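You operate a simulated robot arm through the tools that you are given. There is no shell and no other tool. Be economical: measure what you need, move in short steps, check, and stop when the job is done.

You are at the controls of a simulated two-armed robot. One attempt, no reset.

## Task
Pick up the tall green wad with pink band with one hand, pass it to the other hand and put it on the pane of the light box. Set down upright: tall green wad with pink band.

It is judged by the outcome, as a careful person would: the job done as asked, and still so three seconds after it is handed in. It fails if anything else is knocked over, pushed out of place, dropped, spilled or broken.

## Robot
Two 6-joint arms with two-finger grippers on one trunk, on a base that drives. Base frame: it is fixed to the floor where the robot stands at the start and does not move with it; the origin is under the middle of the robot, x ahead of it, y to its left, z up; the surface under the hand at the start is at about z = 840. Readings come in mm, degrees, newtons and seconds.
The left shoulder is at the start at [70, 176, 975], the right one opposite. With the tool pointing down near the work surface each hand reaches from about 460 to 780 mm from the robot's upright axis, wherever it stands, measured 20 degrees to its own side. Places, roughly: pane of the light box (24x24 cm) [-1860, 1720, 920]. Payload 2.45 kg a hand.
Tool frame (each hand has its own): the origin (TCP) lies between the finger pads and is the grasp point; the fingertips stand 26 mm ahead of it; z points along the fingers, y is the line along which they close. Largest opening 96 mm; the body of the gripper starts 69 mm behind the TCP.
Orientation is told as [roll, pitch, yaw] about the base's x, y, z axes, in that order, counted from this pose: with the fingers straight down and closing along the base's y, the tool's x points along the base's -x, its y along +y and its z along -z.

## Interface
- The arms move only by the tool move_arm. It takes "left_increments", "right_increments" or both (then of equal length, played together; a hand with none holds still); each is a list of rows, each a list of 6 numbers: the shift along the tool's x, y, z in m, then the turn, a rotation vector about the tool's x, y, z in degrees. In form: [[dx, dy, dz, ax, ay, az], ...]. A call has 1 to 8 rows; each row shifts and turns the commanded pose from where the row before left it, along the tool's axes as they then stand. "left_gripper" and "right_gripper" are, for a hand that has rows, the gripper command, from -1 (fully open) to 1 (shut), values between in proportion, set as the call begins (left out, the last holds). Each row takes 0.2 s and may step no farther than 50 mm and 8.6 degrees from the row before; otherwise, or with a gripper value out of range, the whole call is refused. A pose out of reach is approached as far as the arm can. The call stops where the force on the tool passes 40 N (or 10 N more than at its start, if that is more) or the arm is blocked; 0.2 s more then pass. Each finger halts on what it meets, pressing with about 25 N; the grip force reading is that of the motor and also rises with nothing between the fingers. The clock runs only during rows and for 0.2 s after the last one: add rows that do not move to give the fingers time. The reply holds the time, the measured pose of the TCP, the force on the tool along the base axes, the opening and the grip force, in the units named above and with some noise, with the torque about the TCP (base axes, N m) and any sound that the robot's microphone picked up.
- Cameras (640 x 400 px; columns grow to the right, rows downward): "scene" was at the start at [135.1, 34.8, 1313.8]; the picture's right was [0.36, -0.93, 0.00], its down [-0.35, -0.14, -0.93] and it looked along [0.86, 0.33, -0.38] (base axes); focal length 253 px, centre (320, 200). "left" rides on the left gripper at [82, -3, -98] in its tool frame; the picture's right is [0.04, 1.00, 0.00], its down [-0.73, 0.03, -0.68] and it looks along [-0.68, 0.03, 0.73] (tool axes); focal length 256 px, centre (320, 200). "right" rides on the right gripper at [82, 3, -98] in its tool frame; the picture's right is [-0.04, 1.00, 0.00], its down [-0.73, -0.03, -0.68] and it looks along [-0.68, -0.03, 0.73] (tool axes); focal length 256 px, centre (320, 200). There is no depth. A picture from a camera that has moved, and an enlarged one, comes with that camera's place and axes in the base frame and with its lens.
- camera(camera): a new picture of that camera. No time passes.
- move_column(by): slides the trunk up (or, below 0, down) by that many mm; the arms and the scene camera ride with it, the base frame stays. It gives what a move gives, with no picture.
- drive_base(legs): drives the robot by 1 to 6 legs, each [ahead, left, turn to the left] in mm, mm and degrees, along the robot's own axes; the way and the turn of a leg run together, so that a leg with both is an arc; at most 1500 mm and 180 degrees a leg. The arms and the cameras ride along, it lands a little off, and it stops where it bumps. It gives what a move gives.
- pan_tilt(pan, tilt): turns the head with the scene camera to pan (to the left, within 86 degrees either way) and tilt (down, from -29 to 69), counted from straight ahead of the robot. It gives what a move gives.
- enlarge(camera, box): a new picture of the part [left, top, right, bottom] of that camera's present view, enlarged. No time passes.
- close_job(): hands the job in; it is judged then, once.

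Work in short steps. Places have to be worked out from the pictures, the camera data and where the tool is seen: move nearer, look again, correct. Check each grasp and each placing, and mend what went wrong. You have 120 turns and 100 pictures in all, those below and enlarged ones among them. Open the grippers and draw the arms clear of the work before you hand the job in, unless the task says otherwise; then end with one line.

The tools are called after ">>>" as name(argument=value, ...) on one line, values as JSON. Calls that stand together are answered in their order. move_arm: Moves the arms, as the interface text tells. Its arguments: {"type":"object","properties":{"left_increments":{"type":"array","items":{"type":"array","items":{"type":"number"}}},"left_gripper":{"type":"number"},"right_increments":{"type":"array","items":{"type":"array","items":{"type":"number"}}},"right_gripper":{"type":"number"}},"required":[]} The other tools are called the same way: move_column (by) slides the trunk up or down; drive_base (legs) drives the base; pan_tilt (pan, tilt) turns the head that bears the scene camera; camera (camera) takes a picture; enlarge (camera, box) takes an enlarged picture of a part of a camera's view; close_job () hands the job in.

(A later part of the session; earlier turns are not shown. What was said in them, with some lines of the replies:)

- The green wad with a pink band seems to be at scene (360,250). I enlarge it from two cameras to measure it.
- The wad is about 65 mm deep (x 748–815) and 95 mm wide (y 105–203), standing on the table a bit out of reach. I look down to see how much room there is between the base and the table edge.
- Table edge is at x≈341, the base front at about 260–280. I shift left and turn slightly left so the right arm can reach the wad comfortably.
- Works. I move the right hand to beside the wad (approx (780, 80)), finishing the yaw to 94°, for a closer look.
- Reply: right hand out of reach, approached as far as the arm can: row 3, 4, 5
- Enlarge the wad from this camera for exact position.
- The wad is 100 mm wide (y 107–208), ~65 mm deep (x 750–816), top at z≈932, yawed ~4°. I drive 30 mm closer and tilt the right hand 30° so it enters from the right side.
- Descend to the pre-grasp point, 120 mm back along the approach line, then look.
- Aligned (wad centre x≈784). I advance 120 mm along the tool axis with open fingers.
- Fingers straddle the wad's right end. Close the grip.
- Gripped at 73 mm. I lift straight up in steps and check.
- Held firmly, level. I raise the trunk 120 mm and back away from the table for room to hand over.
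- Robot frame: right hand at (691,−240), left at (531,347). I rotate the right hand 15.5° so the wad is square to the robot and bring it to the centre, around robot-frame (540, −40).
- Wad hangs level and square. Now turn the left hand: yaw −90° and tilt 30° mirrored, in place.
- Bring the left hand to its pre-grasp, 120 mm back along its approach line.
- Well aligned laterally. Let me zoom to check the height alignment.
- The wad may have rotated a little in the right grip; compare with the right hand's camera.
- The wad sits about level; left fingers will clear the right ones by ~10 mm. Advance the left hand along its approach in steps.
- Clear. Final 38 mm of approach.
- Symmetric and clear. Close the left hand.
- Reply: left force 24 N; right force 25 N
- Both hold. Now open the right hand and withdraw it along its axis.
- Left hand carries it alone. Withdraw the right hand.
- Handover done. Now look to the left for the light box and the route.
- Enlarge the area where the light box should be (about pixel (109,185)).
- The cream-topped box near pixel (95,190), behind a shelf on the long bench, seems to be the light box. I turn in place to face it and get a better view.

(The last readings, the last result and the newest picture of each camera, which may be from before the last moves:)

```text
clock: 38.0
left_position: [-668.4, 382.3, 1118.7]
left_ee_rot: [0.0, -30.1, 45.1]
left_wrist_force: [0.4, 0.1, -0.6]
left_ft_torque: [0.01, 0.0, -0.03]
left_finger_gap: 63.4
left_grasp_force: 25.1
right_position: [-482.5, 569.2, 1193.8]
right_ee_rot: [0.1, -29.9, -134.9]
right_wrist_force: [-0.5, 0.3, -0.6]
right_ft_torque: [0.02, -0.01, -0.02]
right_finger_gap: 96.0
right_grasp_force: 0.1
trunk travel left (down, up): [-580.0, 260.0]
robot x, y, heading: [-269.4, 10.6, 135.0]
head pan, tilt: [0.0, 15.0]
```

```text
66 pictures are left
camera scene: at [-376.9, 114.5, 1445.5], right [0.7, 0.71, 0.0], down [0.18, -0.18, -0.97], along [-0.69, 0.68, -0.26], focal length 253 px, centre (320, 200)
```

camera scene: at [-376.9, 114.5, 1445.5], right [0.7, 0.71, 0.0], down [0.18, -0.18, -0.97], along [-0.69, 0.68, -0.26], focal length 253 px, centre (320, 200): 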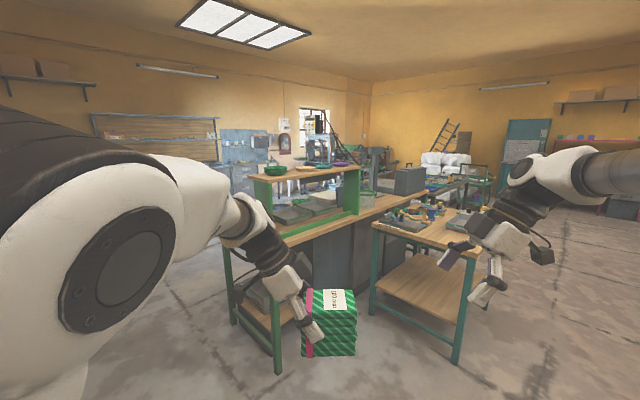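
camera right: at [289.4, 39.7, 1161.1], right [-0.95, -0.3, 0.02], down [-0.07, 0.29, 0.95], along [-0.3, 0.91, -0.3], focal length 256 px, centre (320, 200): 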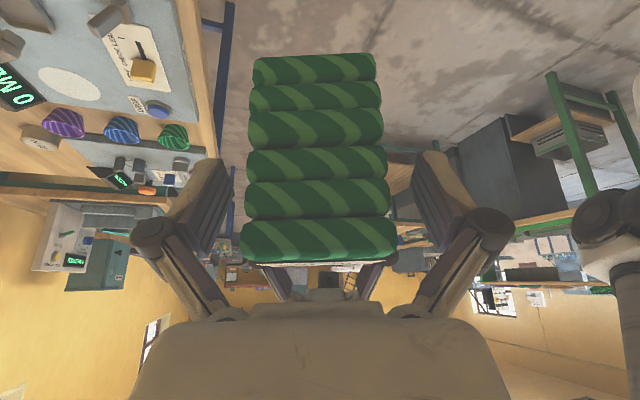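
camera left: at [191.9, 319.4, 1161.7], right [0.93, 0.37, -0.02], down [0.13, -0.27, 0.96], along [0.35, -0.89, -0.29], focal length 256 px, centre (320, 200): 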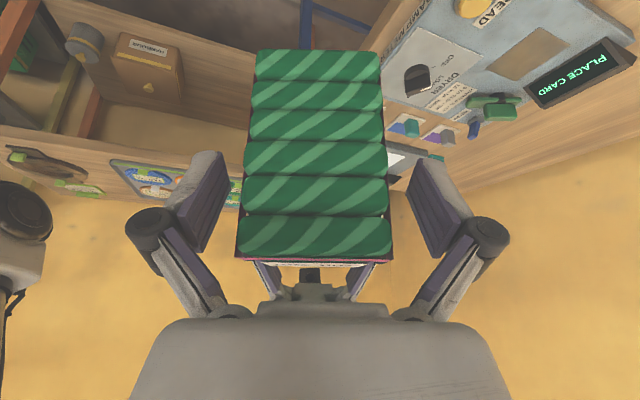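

Enlarge the bench.

>>> enlarge(camera="scene", box=[220, 120, 460, 280])

>>> enlarge(camera="scene", box=[300, 140, 430, 230])

```text
2.50 times, centred on (340, 200) of scene
camera zoom: at [-376.9, 114.5, 1445.5], right [0.7, 0.71, 0.0], down [0.18, -0.18, -0.97], along [-0.69, 0.68, -0.26], focal length 632 px, centre (270, 200)
```

zoom: 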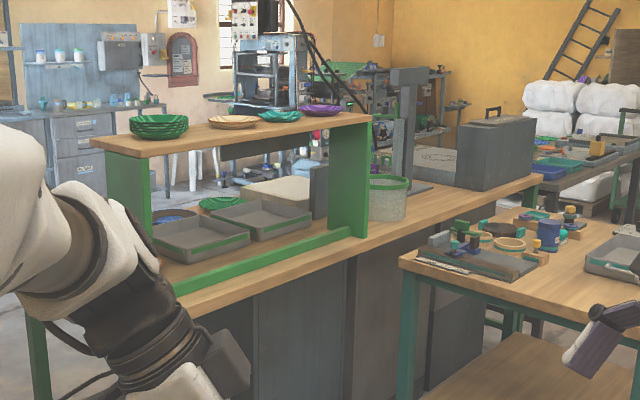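

```text
4.44 times, centred on (365, 185) of scene
camera zoom: at [-376.9, 114.5, 1445.5], right [0.7, 0.71, 0.0], down [0.18, -0.18, -0.97], along [-0.69, 0.68, -0.26], focal length 1124 px, centre (120, 267)
```

zoom: 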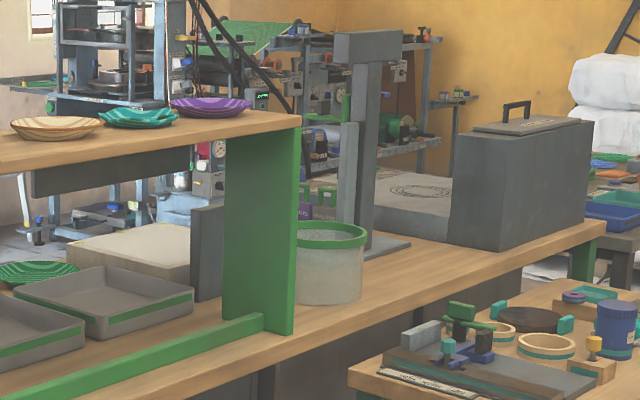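

The light box sits on the bench's far (−x) half (bench x −1440…−2035, near end y≈815). I will go round its near end to the −x side. First leg: turn to face −x, drive ahead 1500.

>>> drive_base(legs=[[0, 0, 45], [1400, 0, 0]])

>>> pan_tilt(pan=-50, tilt=15)

>>> camera(camera="scene")

>>> pan_tilt(pan=0, tilt=15)

>>> camera(camera="scene")

```text
clock: 47.0
left_position: [-2191.9, -43.8, 1117.4]
left_ee_rot: [0.1, -30.1, 91.3]
left_wrist_force: [0.1, 0.2, 0.2]
left_ft_torque: [-0.05, 0.01, 0.04]
left_finger_gap: 63.5
left_grasp_force: 25.0
right_position: [-2197.2, 218.1, 1194.1]
right_ee_rot: [0.2, -29.9, -88.8]
right_wrist_force: [-0.1, -0.7, 0.9]
right_ft_torque: [0.0, 0.01, 0.03]
right_finger_gap: 95.9
right_grasp_force: 0.0
trunk travel left (down, up): [-580.0, 260.0]
robot x, y, heading: [-1651.2, -13.5, -178.7]
head pan, tilt: [0.0, 15.0]
```

```text
clock: 48.2
left_position: [-2191.9, -43.7, 1119.4]
left_ee_rot: [0.0, -30.1, 91.3]
left_wrist_force: [-0.8, -0.5, 0.7]
left_ft_torque: [-0.05, 0.01, 0.0]
left_finger_gap: 63.7
left_grasp_force: 25.3
right_position: [-2195.7, 219.0, 1194.9]
right_ee_rot: [0.0, -30.0, -88.9]
right_wrist_force: [-0.5, 0.2, 0.8]
right_ft_torque: [-0.02, 0.01, 0.0]
right_finger_gap: 95.9
right_grasp_force: 0.1
trunk travel left (down, up): [-580.0, 260.0]
robot x, y, heading: [-1651.3, -21.7, -178.8]
head pan, tilt: [-50.0, 15.0]
```

```text
63 pictures are left
camera scene: at [-1763.9, 52.8, 1445.5], right [0.75, 0.66, 0.0], down [0.17, -0.19, -0.97], along [-0.64, 0.73, -0.26], focal length 253 px, centre (320, 200)
```

scene: 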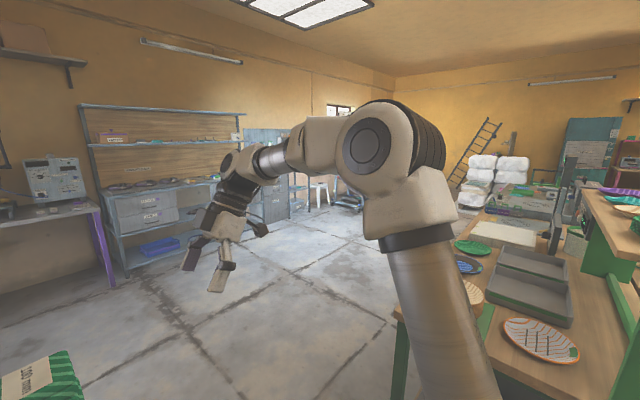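

```text
clock: 49.3
left_position: [-2193.0, -43.1, 1117.7]
left_ee_rot: [0.0, -30.2, 91.3]
left_wrist_force: [-0.6, 0.4, 0.6]
left_ft_torque: [-0.03, 0.03, -0.03]
left_finger_gap: 63.4
left_grasp_force: 24.9
right_position: [-2197.7, 218.2, 1193.2]
right_ee_rot: [0.1, -29.9, -88.8]
right_wrist_force: [0.2, 0.0, 0.2]
right_ft_torque: [0.01, -0.02, 0.01]
right_finger_gap: 96.0
right_grasp_force: 0.1
trunk travel left (down, up): [-580.0, 260.0]
robot x, y, heading: [-1651.3, -17.2, -178.6]
head pan, tilt: [0.0, 15.0]
```

```text
62 pictures are left
camera scene: at [-1795.6, -19.3, 1445.5], right [-0.02, 1.0, 0.0], down [0.26, 0.01, -0.97], along [-0.97, -0.02, -0.26], focal length 253 px, centre (320, 200)
```

scene: 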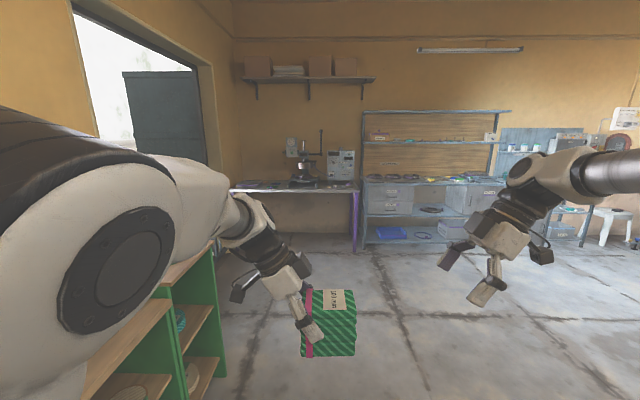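

Floor on the −x side of the bench is free. Go on to about (−2500, 180) and turn to face +y.

>>> drive_base(legs=[[850, -200, 0], [0, 0, -91]])

>>> pan_tilt(pan=-20, tilt=20)

>>> camera(camera="scene")

```text
clock: 57.9
left_position: [-2517.1, 705.6, 1117.5]
left_ee_rot: [0.0, -30.1, -0.8]
left_wrist_force: [-0.8, 0.2, 0.5]
left_ft_torque: [0.02, 0.04, -0.01]
left_finger_gap: 63.7
left_grasp_force: 25.1
right_position: [-2255.4, 699.3, 1194.1]
right_ee_rot: [0.1, -29.9, 179.0]
right_wrist_force: [-0.6, -0.3, 0.7]
right_ft_torque: [-0.02, 0.0, -0.01]
right_finger_gap: 96.3
right_grasp_force: 0.1
trunk travel left (down, up): [-580.0, 260.0]
robot x, y, heading: [-2511.4, 162.9, 89.3]
head pan, tilt: [0.0, 15.0]
```

```text
clock: 58.7
left_position: [-2517.2, 705.1, 1118.8]
left_ee_rot: [-0.1, -30.0, -0.9]
left_wrist_force: [0.6, 0.1, 0.6]
left_ft_torque: [-0.01, 0.05, -0.01]
left_finger_gap: 63.3
left_grasp_force: 25.1
right_position: [-2255.5, 700.3, 1195.3]
right_ee_rot: [0.1, -30.0, 179.0]
right_wrist_force: [-0.5, -0.6, 0.4]
right_ft_torque: [0.0, -0.01, -0.02]
right_finger_gap: 96.0
right_grasp_force: 0.0
trunk travel left (down, up): [-580.0, 260.0]
robot x, y, heading: [-2512.5, 161.8, 89.3]
head pan, tilt: [-20.0, 20.0]
```

```text
61 pictures are left
camera scene: at [-2479.8, 301.0, 1437.4], right [0.93, -0.36, 0.0], down [-0.12, -0.32, -0.94], along [0.34, 0.88, -0.34], focal length 253 px, centre (320, 200)
```

scene: 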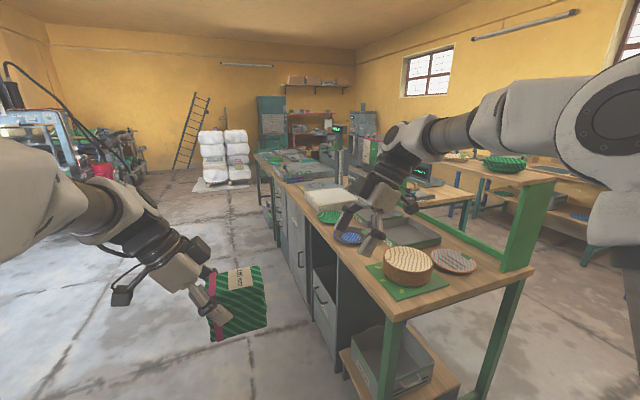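

Drive along the bench to y≈1300 and look at the light box.

>>> drive_base(legs=[[1000, 0, 0]])

>>> pan_tilt(pan=-45, tilt=25)

>>> camera(camera="scene")

```text
clock: 64.0
left_position: [-2498.3, 1711.4, 1118.9]
left_ee_rot: [-0.1, -30.2, -1.2]
left_wrist_force: [0.3, -0.1, 0.0]
left_ft_torque: [0.04, 0.0, 0.0]
left_finger_gap: 63.5
left_grasp_force: 25.0
right_position: [-2236.2, 1705.0, 1194.8]
right_ee_rot: [0.0, -30.0, 178.9]
right_wrist_force: [1.0, -0.1, -0.9]
right_ft_torque: [-0.04, 0.02, 0.02]
right_finger_gap: 95.9
right_grasp_force: 0.0
trunk travel left (down, up): [-580.0, 260.0]
robot x, y, heading: [-2494.7, 1166.8, 88.8]
head pan, tilt: [-20.0, 20.0]
```

```text
clock: 64.8
left_position: [-2498.7, 1711.7, 1119.8]
left_ee_rot: [0.0, -30.1, -1.2]
left_wrist_force: [0.3, -0.1, -0.3]
left_ft_torque: [0.0, 0.04, 0.01]
left_finger_gap: 63.6
left_grasp_force: 25.5
right_position: [-2236.1, 1706.3, 1194.2]
right_ee_rot: [0.0, -30.0, 178.9]
right_wrist_force: [0.1, -0.9, 0.0]
right_ft_torque: [0.02, 0.02, 0.01]
right_finger_gap: 96.1
right_grasp_force: 0.0
trunk travel left (down, up): [-580.0, 260.0]
robot x, y, heading: [-2496.6, 1170.4, 89.0]
head pan, tilt: [-45.0, 25.0]
```

```text
60 pictures are left
camera scene: at [-2428.9, 1284.2, 1429.3], right [0.69, -0.72, 0.0], down [-0.3, -0.29, -0.91], along [0.65, 0.63, -0.42], focal length 253 px, centre (320, 200)
```

scene: 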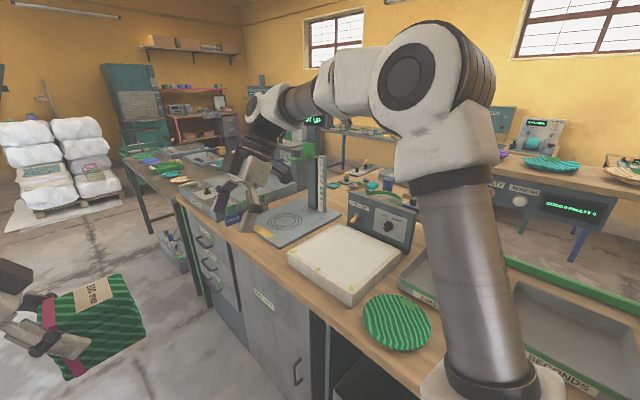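

Pane is clear, with a control panel behind it and a disc beside it. I turn to face +x and shift left to y≈1545, hands staying high above everything.

>>> drive_base(legs=[[0, 0, -89], [0, 370, 0]])

>>> pan_tilt(pan=10, tilt=40)

>>> camera(camera="scene")

```text
clock: 71.0
left_position: [-1949.8, 1549.3, 1118.0]
left_ee_rot: [0.0, -30.1, -90.5]
left_wrist_force: [0.7, 0.0, 0.2]
left_ft_torque: [0.0, 0.0, -0.02]
left_finger_gap: 63.6
left_grasp_force: 24.9
right_position: [-1953.9, 1287.2, 1195.9]
right_ee_rot: [0.1, -30.1, 89.5]
right_wrist_force: [0.7, -0.2, 0.5]
right_ft_torque: [-0.04, 0.0, 0.0]
right_finger_gap: 95.8
right_grasp_force: 0.2
trunk travel left (down, up): [-580.0, 260.0]
robot x, y, heading: [-2494.3, 1542.6, -0.5]
head pan, tilt: [-45.0, 25.0]
```

```text
clock: 72.2
left_position: [-1949.4, 1549.7, 1118.3]
left_ee_rot: [0.0, -30.2, -90.5]
left_wrist_force: [0.2, 0.0, -0.1]
left_ft_torque: [0.02, 0.01, 0.0]
left_finger_gap: 63.5
left_grasp_force: 25.1
right_position: [-1952.2, 1288.5, 1194.6]
right_ee_rot: [0.1, -30.0, 89.5]
right_wrist_force: [0.1, -0.9, -0.8]
right_ft_torque: [-0.04, 0.01, 0.06]
right_finger_gap: 96.2
right_grasp_force: 0.1
trunk travel left (down, up): [-580.0, 260.0]
robot x, y, heading: [-2493.2, 1540.6, -0.3]
head pan, tilt: [10.0, 40.0]
```

```text
59 pictures are left
camera scene: at [-2360.6, 1555.1, 1406.0], right [0.17, -0.99, 0.0], down [-0.63, -0.11, -0.77], along [0.76, 0.13, -0.64], focal length 253 px, centre (320, 200)
```

scene: 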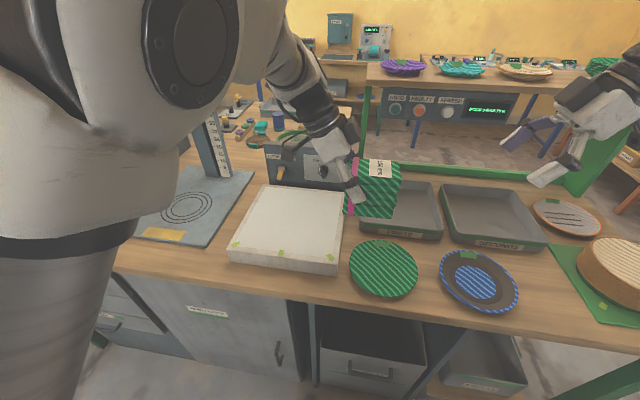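

Pane top corners come out around x −2005…−1743, y 1578…1841: centre ≈ (−1872, 1710). Move the left hand over it at constant height (wad centre is ~22 mm to the −y side of the TCP).

>>> move_arm(left_increments=[[0.032, 0.0162, -0.0185, 0, 0, 0], [0.032, 0.0162, -0.0185, 0, 0, 0], [0.032, 0.0162, -0.0185, 0, 0, 0], [0.032, 0.0162, -0.0185, 0, 0, 0], [0.032, 0.0162, -0.0185, 0, 0, 0], [0, 0, 0, 0, 0, 0]])

>>> camera(camera="scene")

>>> camera(camera="right")

>>> camera(camera="left")

```text
clock: 73.6
left_position: [-1867.5, 1733.3, 1119.1]
left_ee_rot: [0.0, -30.0, -90.5]
left_wrist_force: [0.0, -1.2, 0.9]
left_ft_torque: [0.06, 0.01, -0.02]
left_finger_gap: 63.3
left_grasp_force: 25.1
right_position: [-1954.0, 1287.0, 1193.9]
right_ee_rot: [0.0, -30.1, 89.5]
right_wrist_force: [-0.7, 1.2, -0.2]
right_ft_torque: [0.05, -0.02, 0.01]
right_finger_gap: 95.9
right_grasp_force: 0.2
trunk travel left (down, up): [-580.0, 260.0]
robot x, y, heading: [-2492.8, 1538.5, -0.6]
head pan, tilt: [10.0, 40.0]
```

```text
58 pictures are left
camera scene: at [-2361.1, 1554.0, 1406.0], right [0.17, -0.99, 0.0], down [-0.63, -0.11, -0.77], along [0.76, 0.13, -0.64], focal length 253 px, centre (320, 200)
```

scene: 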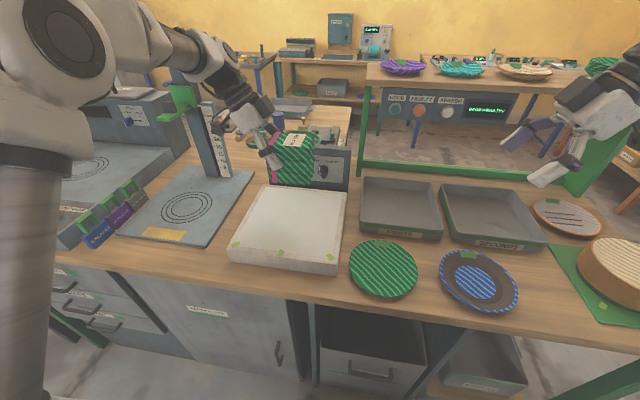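

```text
57 pictures are left
camera right: at [-1957.6, 1167.3, 1238.9], right [-1.0, 0.04, 0.02], down [0.03, 0.29, 0.96], along [0.03, 0.95, -0.3], focal length 256 px, centre (320, 200)
```

right: 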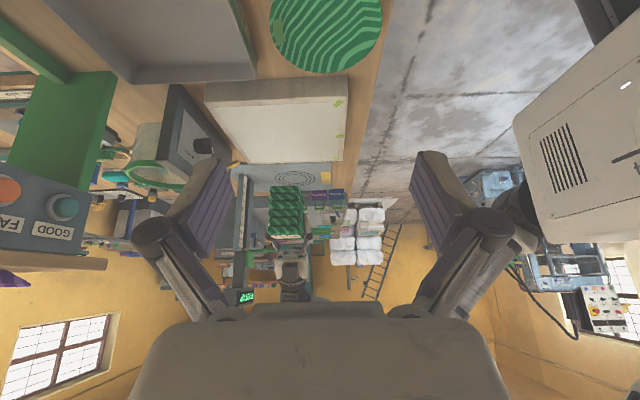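

```text
56 pictures are left
camera left: at [-1868.4, 1852.8, 1162.5], right [1.0, 0.03, -0.02], down [0.03, -0.3, 0.95], along [0.02, -0.95, -0.3], focal length 256 px, centre (320, 200)
```

left: 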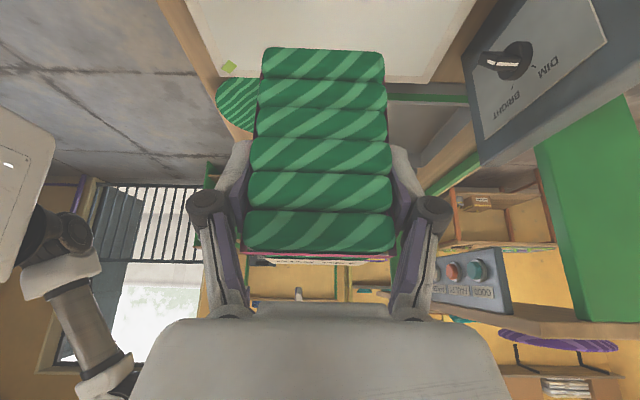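

Over the pane. Lower 90 mm straight down and check tilt and clearance.

>>> move_arm(left_increments=[[0.015, 0, 0.026, 0, 0, 0], [0.015, 0, 0.026, 0, 0, 0], [0.015, 0, 0.026, 0, 0, 0], [0, 0, 0, 0, 0, 0]])

>>> enlarge(camera="scene", box=[220, 100, 380, 280])

>>> enlarge(camera="right", box=[200, 70, 400, 270])

```text
clock: 74.6
left_position: [-1867.4, 1733.5, 1029.5]
left_ee_rot: [0.0, -30.1, -90.5]
left_wrist_force: [-0.3, -0.1, -0.3]
left_ft_torque: [0.09, -0.04, 0.01]
left_finger_gap: 63.4
left_grasp_force: 24.9
right_position: [-1952.6, 1287.8, 1195.0]
right_ee_rot: [0.0, -30.0, 89.5]
right_wrist_force: [0.1, 0.5, -0.3]
right_ft_torque: [-0.02, -0.05, 0.02]
right_finger_gap: 96.3
right_grasp_force: 0.1
trunk travel left (down, up): [-580.0, 260.0]
robot x, y, heading: [-2492.1, 1540.4, -0.5]
head pan, tilt: [10.0, 40.0]
```

```text
2.22 times, centred on (300, 190) of scene
camera zoom: at [-2361.0, 1555.0, 1406.0], right [0.17, -0.99, 0.0], down [-0.63, -0.11, -0.77], along [0.76, 0.13, -0.64], focal length 562 px, centre (364, 222)
```

zoom: 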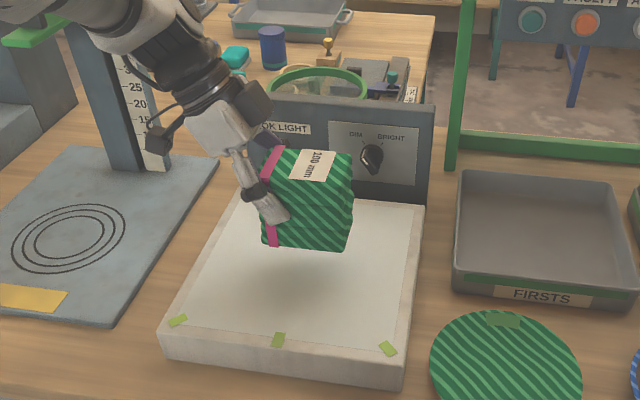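

```text
2.00 times, centred on (300, 170) of right
camera zoom: at [-1957.4, 1168.2, 1239.1], right [-1.0, 0.04, 0.02], down [0.03, 0.3, 0.95], along [0.03, 0.95, -0.3], focal length 512 px, centre (360, 260)
```

zoom: 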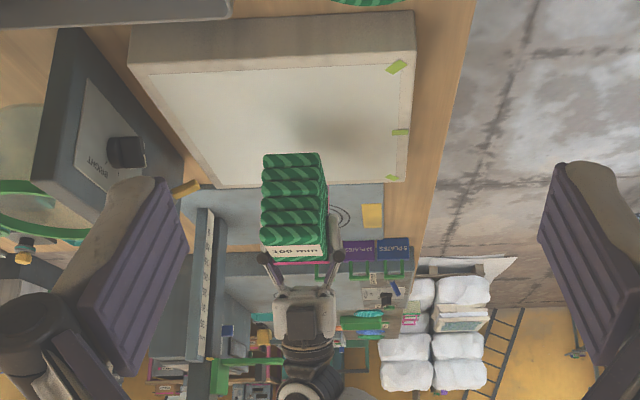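

Level and centred. Lower 40 mm, then creep.

>>> move_arm(left_increments=[[0.01, 0, 0.0173, 0, 0, 0], [0.01, 0, 0.0173, 0, 0, 0], [0, 0, 0, 0, 0, 0]])

>>> enlarge(camera="scene", box=[240, 130, 360, 250])

```text
clock: 75.4
left_position: [-1867.9, 1734.0, 988.5]
left_ee_rot: [0.0, -30.0, -90.5]
left_wrist_force: [0.3, 0.3, -0.3]
left_ft_torque: [0.05, -0.03, 0.01]
left_finger_gap: 63.4
left_grasp_force: 25.0
right_position: [-1953.4, 1288.4, 1194.7]
right_ee_rot: [0.0, -30.0, 89.5]
right_wrist_force: [-0.5, -0.9, 0.1]
right_ft_torque: [-0.02, -0.02, -0.02]
right_finger_gap: 95.9
right_grasp_force: 0.1
trunk travel left (down, up): [-580.0, 260.0]
robot x, y, heading: [-2489.9, 1538.4, -0.3]
head pan, tilt: [10.0, 40.0]
```

```text
3.33 times, centred on (300, 190) of scene
camera zoom: at [-2361.0, 1555.1, 1406.0], right [0.17, -0.99, 0.0], down [-0.63, -0.11, -0.77], along [0.76, 0.13, -0.64], focal length 843 px, centre (387, 233)
```

zoom: 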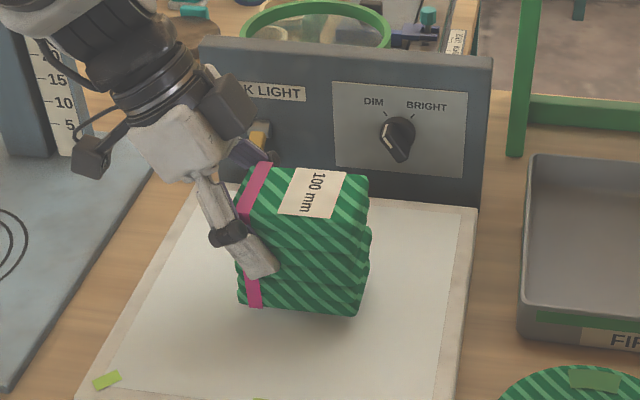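

Nearly down. Creep in 3 mm steps watching the force.

>>> move_arm(left_increments=[[0.0015, 0, 0.0026, 0, 0, 0], [0.0015, 0, 0.0026, 0, 0, 0], [0, 0, 0, 0, 0, 0]])

```text
clock: 76.2
left_position: [-1867.5, 1733.9, 982.6]
left_ee_rot: [-0.1, -30.1, -90.5]
left_wrist_force: [0.0, 0.5, 0.0]
left_ft_torque: [0.04, -0.02, 0.0]
left_finger_gap: 63.3
left_grasp_force: 25.0
right_position: [-1953.7, 1287.8, 1194.0]
right_ee_rot: [0.2, -30.0, 89.5]
right_wrist_force: [-0.5, 0.1, -0.3]
right_ft_torque: [-0.01, -0.02, -0.01]
right_finger_gap: 96.1
right_grasp_force: 0.0
trunk travel left (down, up): [-580.0, 260.0]
robot x, y, heading: [-2493.4, 1537.5, -0.3]
head pan, tilt: [10.0, 40.0]
```

No contact yet; continue.

>>> move_arm(left_increments=[[0.0015, 0, 0.0026, 0, 0, 0], [0, 0, 0, 0, 0, 0]])

>>> move_arm(left_increments=[[0.0015, 0, 0.0026, 0, 0, 0], [0, 0, 0, 0, 0, 0]])

>>> enlarge(camera="scene", box=[250, 170, 350, 240])

```text
clock: 76.8
left_position: [-1868.9, 1732.8, 980.6]
left_ee_rot: [0.1, -30.1, -90.5]
left_wrist_force: [-0.1, 0.2, 0.7]
left_ft_torque: [0.03, -0.02, 0.01]
left_finger_gap: 63.5
left_grasp_force: 24.9
right_position: [-1954.0, 1287.5, 1194.4]
right_ee_rot: [0.1, -29.9, 89.5]
right_wrist_force: [0.5, -0.5, 0.2]
right_ft_torque: [-0.02, 0.01, 0.0]
right_finger_gap: 95.8
right_grasp_force: 0.1
trunk travel left (down, up): [-580.0, 260.0]
robot x, y, heading: [-2495.0, 1541.8, -0.4]
head pan, tilt: [10.0, 40.0]
```

```text
clock: 77.4
left_position: [-1867.0, 1733.3, 977.3]
left_ee_rot: [0.0, -30.2, -90.5]
left_wrist_force: [0.2, -0.7, 0.4]
left_ft_torque: [0.11, 0.06, 0.0]
left_finger_gap: 63.3
left_grasp_force: 25.2
right_position: [-1953.4, 1288.5, 1194.8]
right_ee_rot: [0.1, -30.0, 89.5]
right_wrist_force: [0.0, -0.4, 0.4]
right_ft_torque: [0.01, 0.0, -0.01]
right_finger_gap: 96.0
right_grasp_force: 0.1
trunk travel left (down, up): [-580.0, 260.0]
robot x, y, heading: [-2494.8, 1536.0, -0.3]
head pan, tilt: [10.0, 40.0]
```

```text
5.71 times, centred on (300, 205) of scene
camera zoom: at [-2360.8, 1555.1, 1406.0], right [0.17, -0.99, 0.0], down [-0.63, -0.11, -0.77], along [0.76, 0.13, -0.64], focal length 1446 px, centre (434, 171)
```

zoom: 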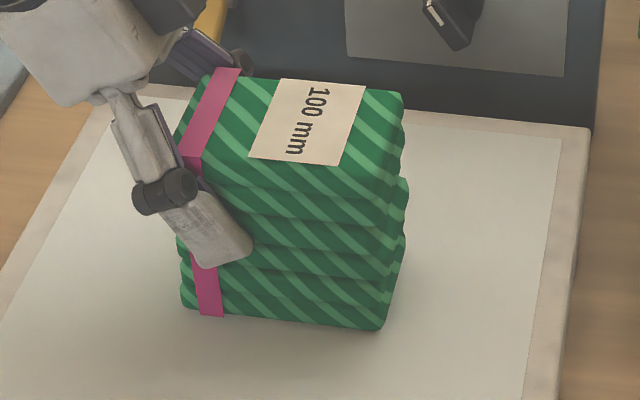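

Torque is just beginning to change — right edge about touching. Two more small steps.

>>> move_arm(left_increments=[[0.001, 0, 0.0017, 0, 0, 0], [0, 0, 0, 0, 0, 0]])

>>> move_arm(left_increments=[[0.001, 0, 0.0017, 0, 0, 0], [0, 0, 0, 0, 0, 0]])

```text
clock: 78.0
left_position: [-1868.0, 1734.7, 975.8]
left_ee_rot: [0.2, -30.0, -90.7]
left_wrist_force: [6.1, -1.2, 15.4]
left_ft_torque: [0.36, -0.02, -0.07]
left_finger_gap: 63.7
left_grasp_force: 24.8
right_position: [-1953.4, 1285.2, 1195.9]
right_ee_rot: [0.0, -30.2, 89.6]
right_wrist_force: [-1.4, -0.9, -0.3]
right_ft_torque: [-0.01, 0.05, -0.01]
right_finger_gap: 95.9
right_grasp_force: 0.1
trunk travel left (down, up): [-580.0, 260.0]
robot x, y, heading: [-2493.2, 1538.0, -0.3]
head pan, tilt: [10.0, 40.0]
```

```text
clock: 78.6
left_position: [-1867.7, 1733.9, 975.2]
left_ee_rot: [0.3, -30.0, -90.7]
left_wrist_force: [10.7, -0.6, 27.2]
left_ft_torque: [-0.16, -0.24, 0.08]
left_finger_gap: 64.1
left_grasp_force: 24.6
right_position: [-1955.4, 1285.7, 1194.8]
right_ee_rot: [0.0, -30.1, 89.6]
right_wrist_force: [-0.9, -0.4, 0.1]
right_ft_torque: [-0.01, -0.02, -0.02]
right_finger_gap: 96.2
right_grasp_force: 0.0
trunk travel left (down, up): [-580.0, 260.0]
robot x, y, heading: [-2493.2, 1542.1, -0.2]
head pan, tilt: [10.0, 40.0]
```

Firm contact on the pane (27 N). Ease up 1.5 mm, then open gradually.

>>> move_arm(left_increments=[[-0.0008, 0, -0.0013, 0, 0, 0], [0, 0, 0, 0, 0, 0]])

>>> move_arm(left_increments=[[0, 0, 0, 0, 0, 0], [0, 0, 0, 0, 0, 0]], left_gripper=-0.4)

>>> move_arm(left_increments=[[0, 0, 0, 0, 0, 0], [0, 0, 0, 0, 0, 0]], left_gripper=-1)

>>> camera(camera="left")

>>> enlarge(camera="scene", box=[220, 130, 380, 250])

```text
clock: 79.2
left_position: [-1868.6, 1733.9, 974.4]
left_ee_rot: [0.0, -30.0, -90.5]
left_wrist_force: [9.4, 1.5, 24.7]
left_ft_torque: [-0.12, -0.24, 0.1]
left_finger_gap: 63.6
left_grasp_force: 24.5
right_position: [-1954.5, 1287.8, 1195.8]
right_ee_rot: [0.0, -30.0, 89.6]
right_wrist_force: [0.0, 0.1, 0.4]
right_ft_torque: [-0.01, -0.01, 0.0]
right_finger_gap: 95.6
right_grasp_force: 0.1
trunk travel left (down, up): [-580.0, 260.0]
robot x, y, heading: [-2490.0, 1539.8, -0.3]
head pan, tilt: [10.0, 40.0]
```

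```text
clock: 79.8
left_position: [-1867.9, 1733.0, 974.2]
left_ee_rot: [-0.1, -30.0, -90.4]
left_wrist_force: [0.1, -0.3, -1.1]
left_ft_torque: [0.0, -0.01, 0.0]
left_finger_gap: 67.4
left_grasp_force: 0.0
right_position: [-1954.0, 1287.7, 1195.4]
right_ee_rot: [0.0, -29.9, 89.5]
right_wrist_force: [0.1, 0.5, -0.2]
right_ft_torque: [0.0, 0.02, 0.02]
right_finger_gap: 96.1
right_grasp_force: 0.1
trunk travel left (down, up): [-580.0, 260.0]
robot x, y, heading: [-2494.6, 1543.5, -0.5]
head pan, tilt: [10.0, 40.0]
```

```text
clock: 80.4
left_position: [-1868.3, 1733.4, 974.1]
left_ee_rot: [0.0, -30.1, -90.6]
left_wrist_force: [-1.0, -0.5, 0.1]
left_ft_torque: [0.04, 0.0, 0.0]
left_finger_gap: 96.2
left_grasp_force: 0.0
right_position: [-1952.4, 1287.3, 1195.2]
right_ee_rot: [0.1, -30.0, 89.4]
right_wrist_force: [-0.3, 0.2, 0.9]
right_ft_torque: [-0.02, 0.0, 0.01]
right_finger_gap: 96.2
right_grasp_force: 0.1
trunk travel left (down, up): [-580.0, 260.0]
robot x, y, heading: [-2493.9, 1538.0, -0.5]
head pan, tilt: [10.0, 40.0]
```

```text
51 pictures are left
camera left: at [-1868.5, 1854.0, 1017.3], right [1.0, 0.03, -0.02], down [0.03, -0.29, 0.96], along [0.02, -0.96, -0.3], focal length 256 px, centre (320, 200)
```

left: 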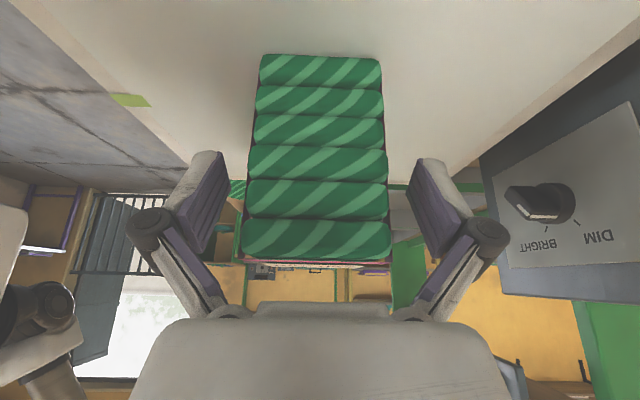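

```text
3.33 times, centred on (300, 190) of scene
camera zoom: at [-2360.7, 1555.1, 1405.9], right [0.17, -0.99, 0.0], down [-0.63, -0.11, -0.77], along [0.76, 0.13, -0.64], focal length 843 px, centre (387, 233)
```

zoom: 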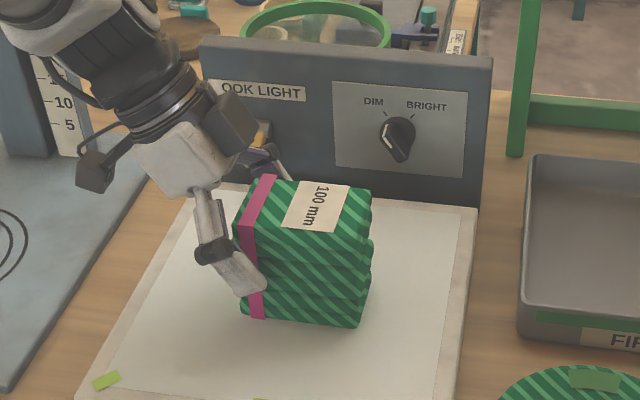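

Released, standing upright. Withdraw the left hand along its axis.

>>> move_arm(left_increments=[[0, 0, -0.03, 0, 0, 0], [0, 0, -0.04, 0, 0, 0], [0, 0, -0.04, 0, 0, 0], [0, 0, -0.04, 0, 0, 0], [-0.02, 0, -0.035, 0, 0, 0], [-0.02, 0, -0.035, 0, 0, 0]])

>>> camera(camera="scene")

```text
clock: 81.8
left_position: [-1867.9, 1810.3, 1186.4]
left_ee_rot: [0.1, -30.1, -90.6]
left_wrist_force: [0.8, 0.3, 0.1]
left_ft_torque: [0.01, -0.02, 0.01]
left_finger_gap: 96.0
left_grasp_force: 0.0
right_position: [-1953.4, 1286.5, 1194.2]
right_ee_rot: [0.1, -30.0, 89.5]
right_wrist_force: [-0.6, -0.2, -0.1]
right_ft_torque: [0.0, 0.02, 0.01]
right_finger_gap: 96.1
right_grasp_force: 0.1
trunk travel left (down, up): [-580.0, 260.0]
robot x, y, heading: [-2491.9, 1539.0, -0.7]
head pan, tilt: [10.0, 40.0]
```

```text
49 pictures are left
camera scene: at [-2361.4, 1554.8, 1406.0], right [0.17, -0.99, 0.0], down [-0.63, -0.11, -0.77], along [0.76, 0.13, -0.64], focal length 253 px, centre (320, 200)
```

scene: 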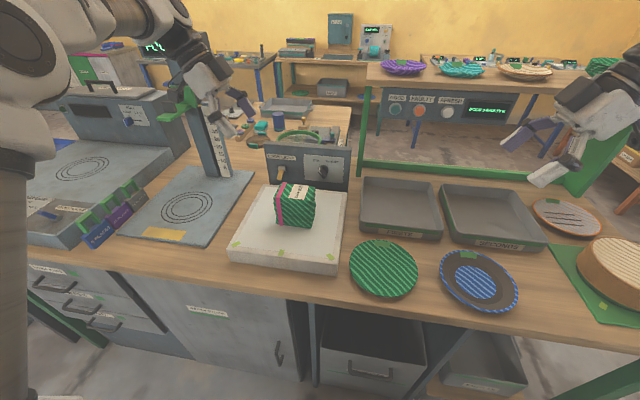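

The wad stands upright on the pane. Back the base 300 mm so both arms are clear, then check once more.

>>> drive_base(legs=[[-300, 0, 0]])

>>> enlarge(camera="scene", box=[160, 80, 420, 260])

```text
clock: 83.9
left_position: [-2163.4, 1812.7, 1186.6]
left_ee_rot: [0.0, -30.1, -90.3]
left_wrist_force: [0.9, -0.4, 1.0]
left_ft_torque: [-0.02, -0.01, -0.01]
left_finger_gap: 95.9
left_grasp_force: 0.1
right_position: [-2249.9, 1291.1, 1194.8]
right_ee_rot: [0.2, -30.0, 89.6]
right_wrist_force: [0.0, 0.1, 0.4]
right_ft_torque: [-0.02, 0.0, 0.05]
right_finger_gap: 96.3
right_grasp_force: 0.1
trunk travel left (down, up): [-580.0, 260.0]
robot x, y, heading: [-2789.5, 1538.0, -0.2]
head pan, tilt: [10.0, 40.0]
```

```text
2.22 times, centred on (290, 170) of scene
camera zoom: at [-2657.6, 1557.4, 1405.9], right [0.17, -0.99, 0.0], down [-0.63, -0.11, -0.77], along [0.75, 0.13, -0.64], focal length 562 px, centre (387, 267)
```

zoom: 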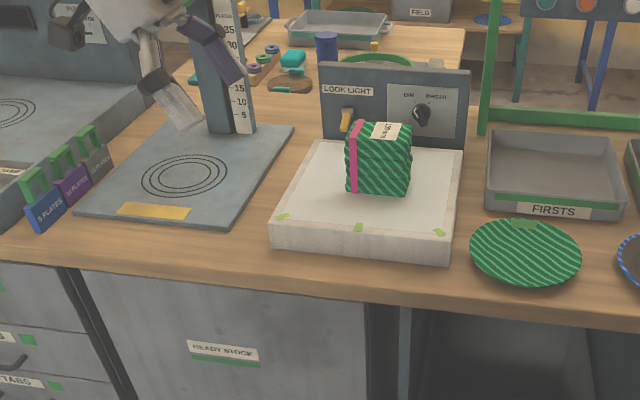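

The wad stands upright on the pane, both grippers are open and the arms are clear; handing in.

>>> close_job()

```text
The job is handed in.
```

I picked up the tall green wad with the pink band with the right hand and passed it in the air to the left. It now stands upright near the middle of the light box pane, with both grippers open, the arms clear, and nothing else seen moved.
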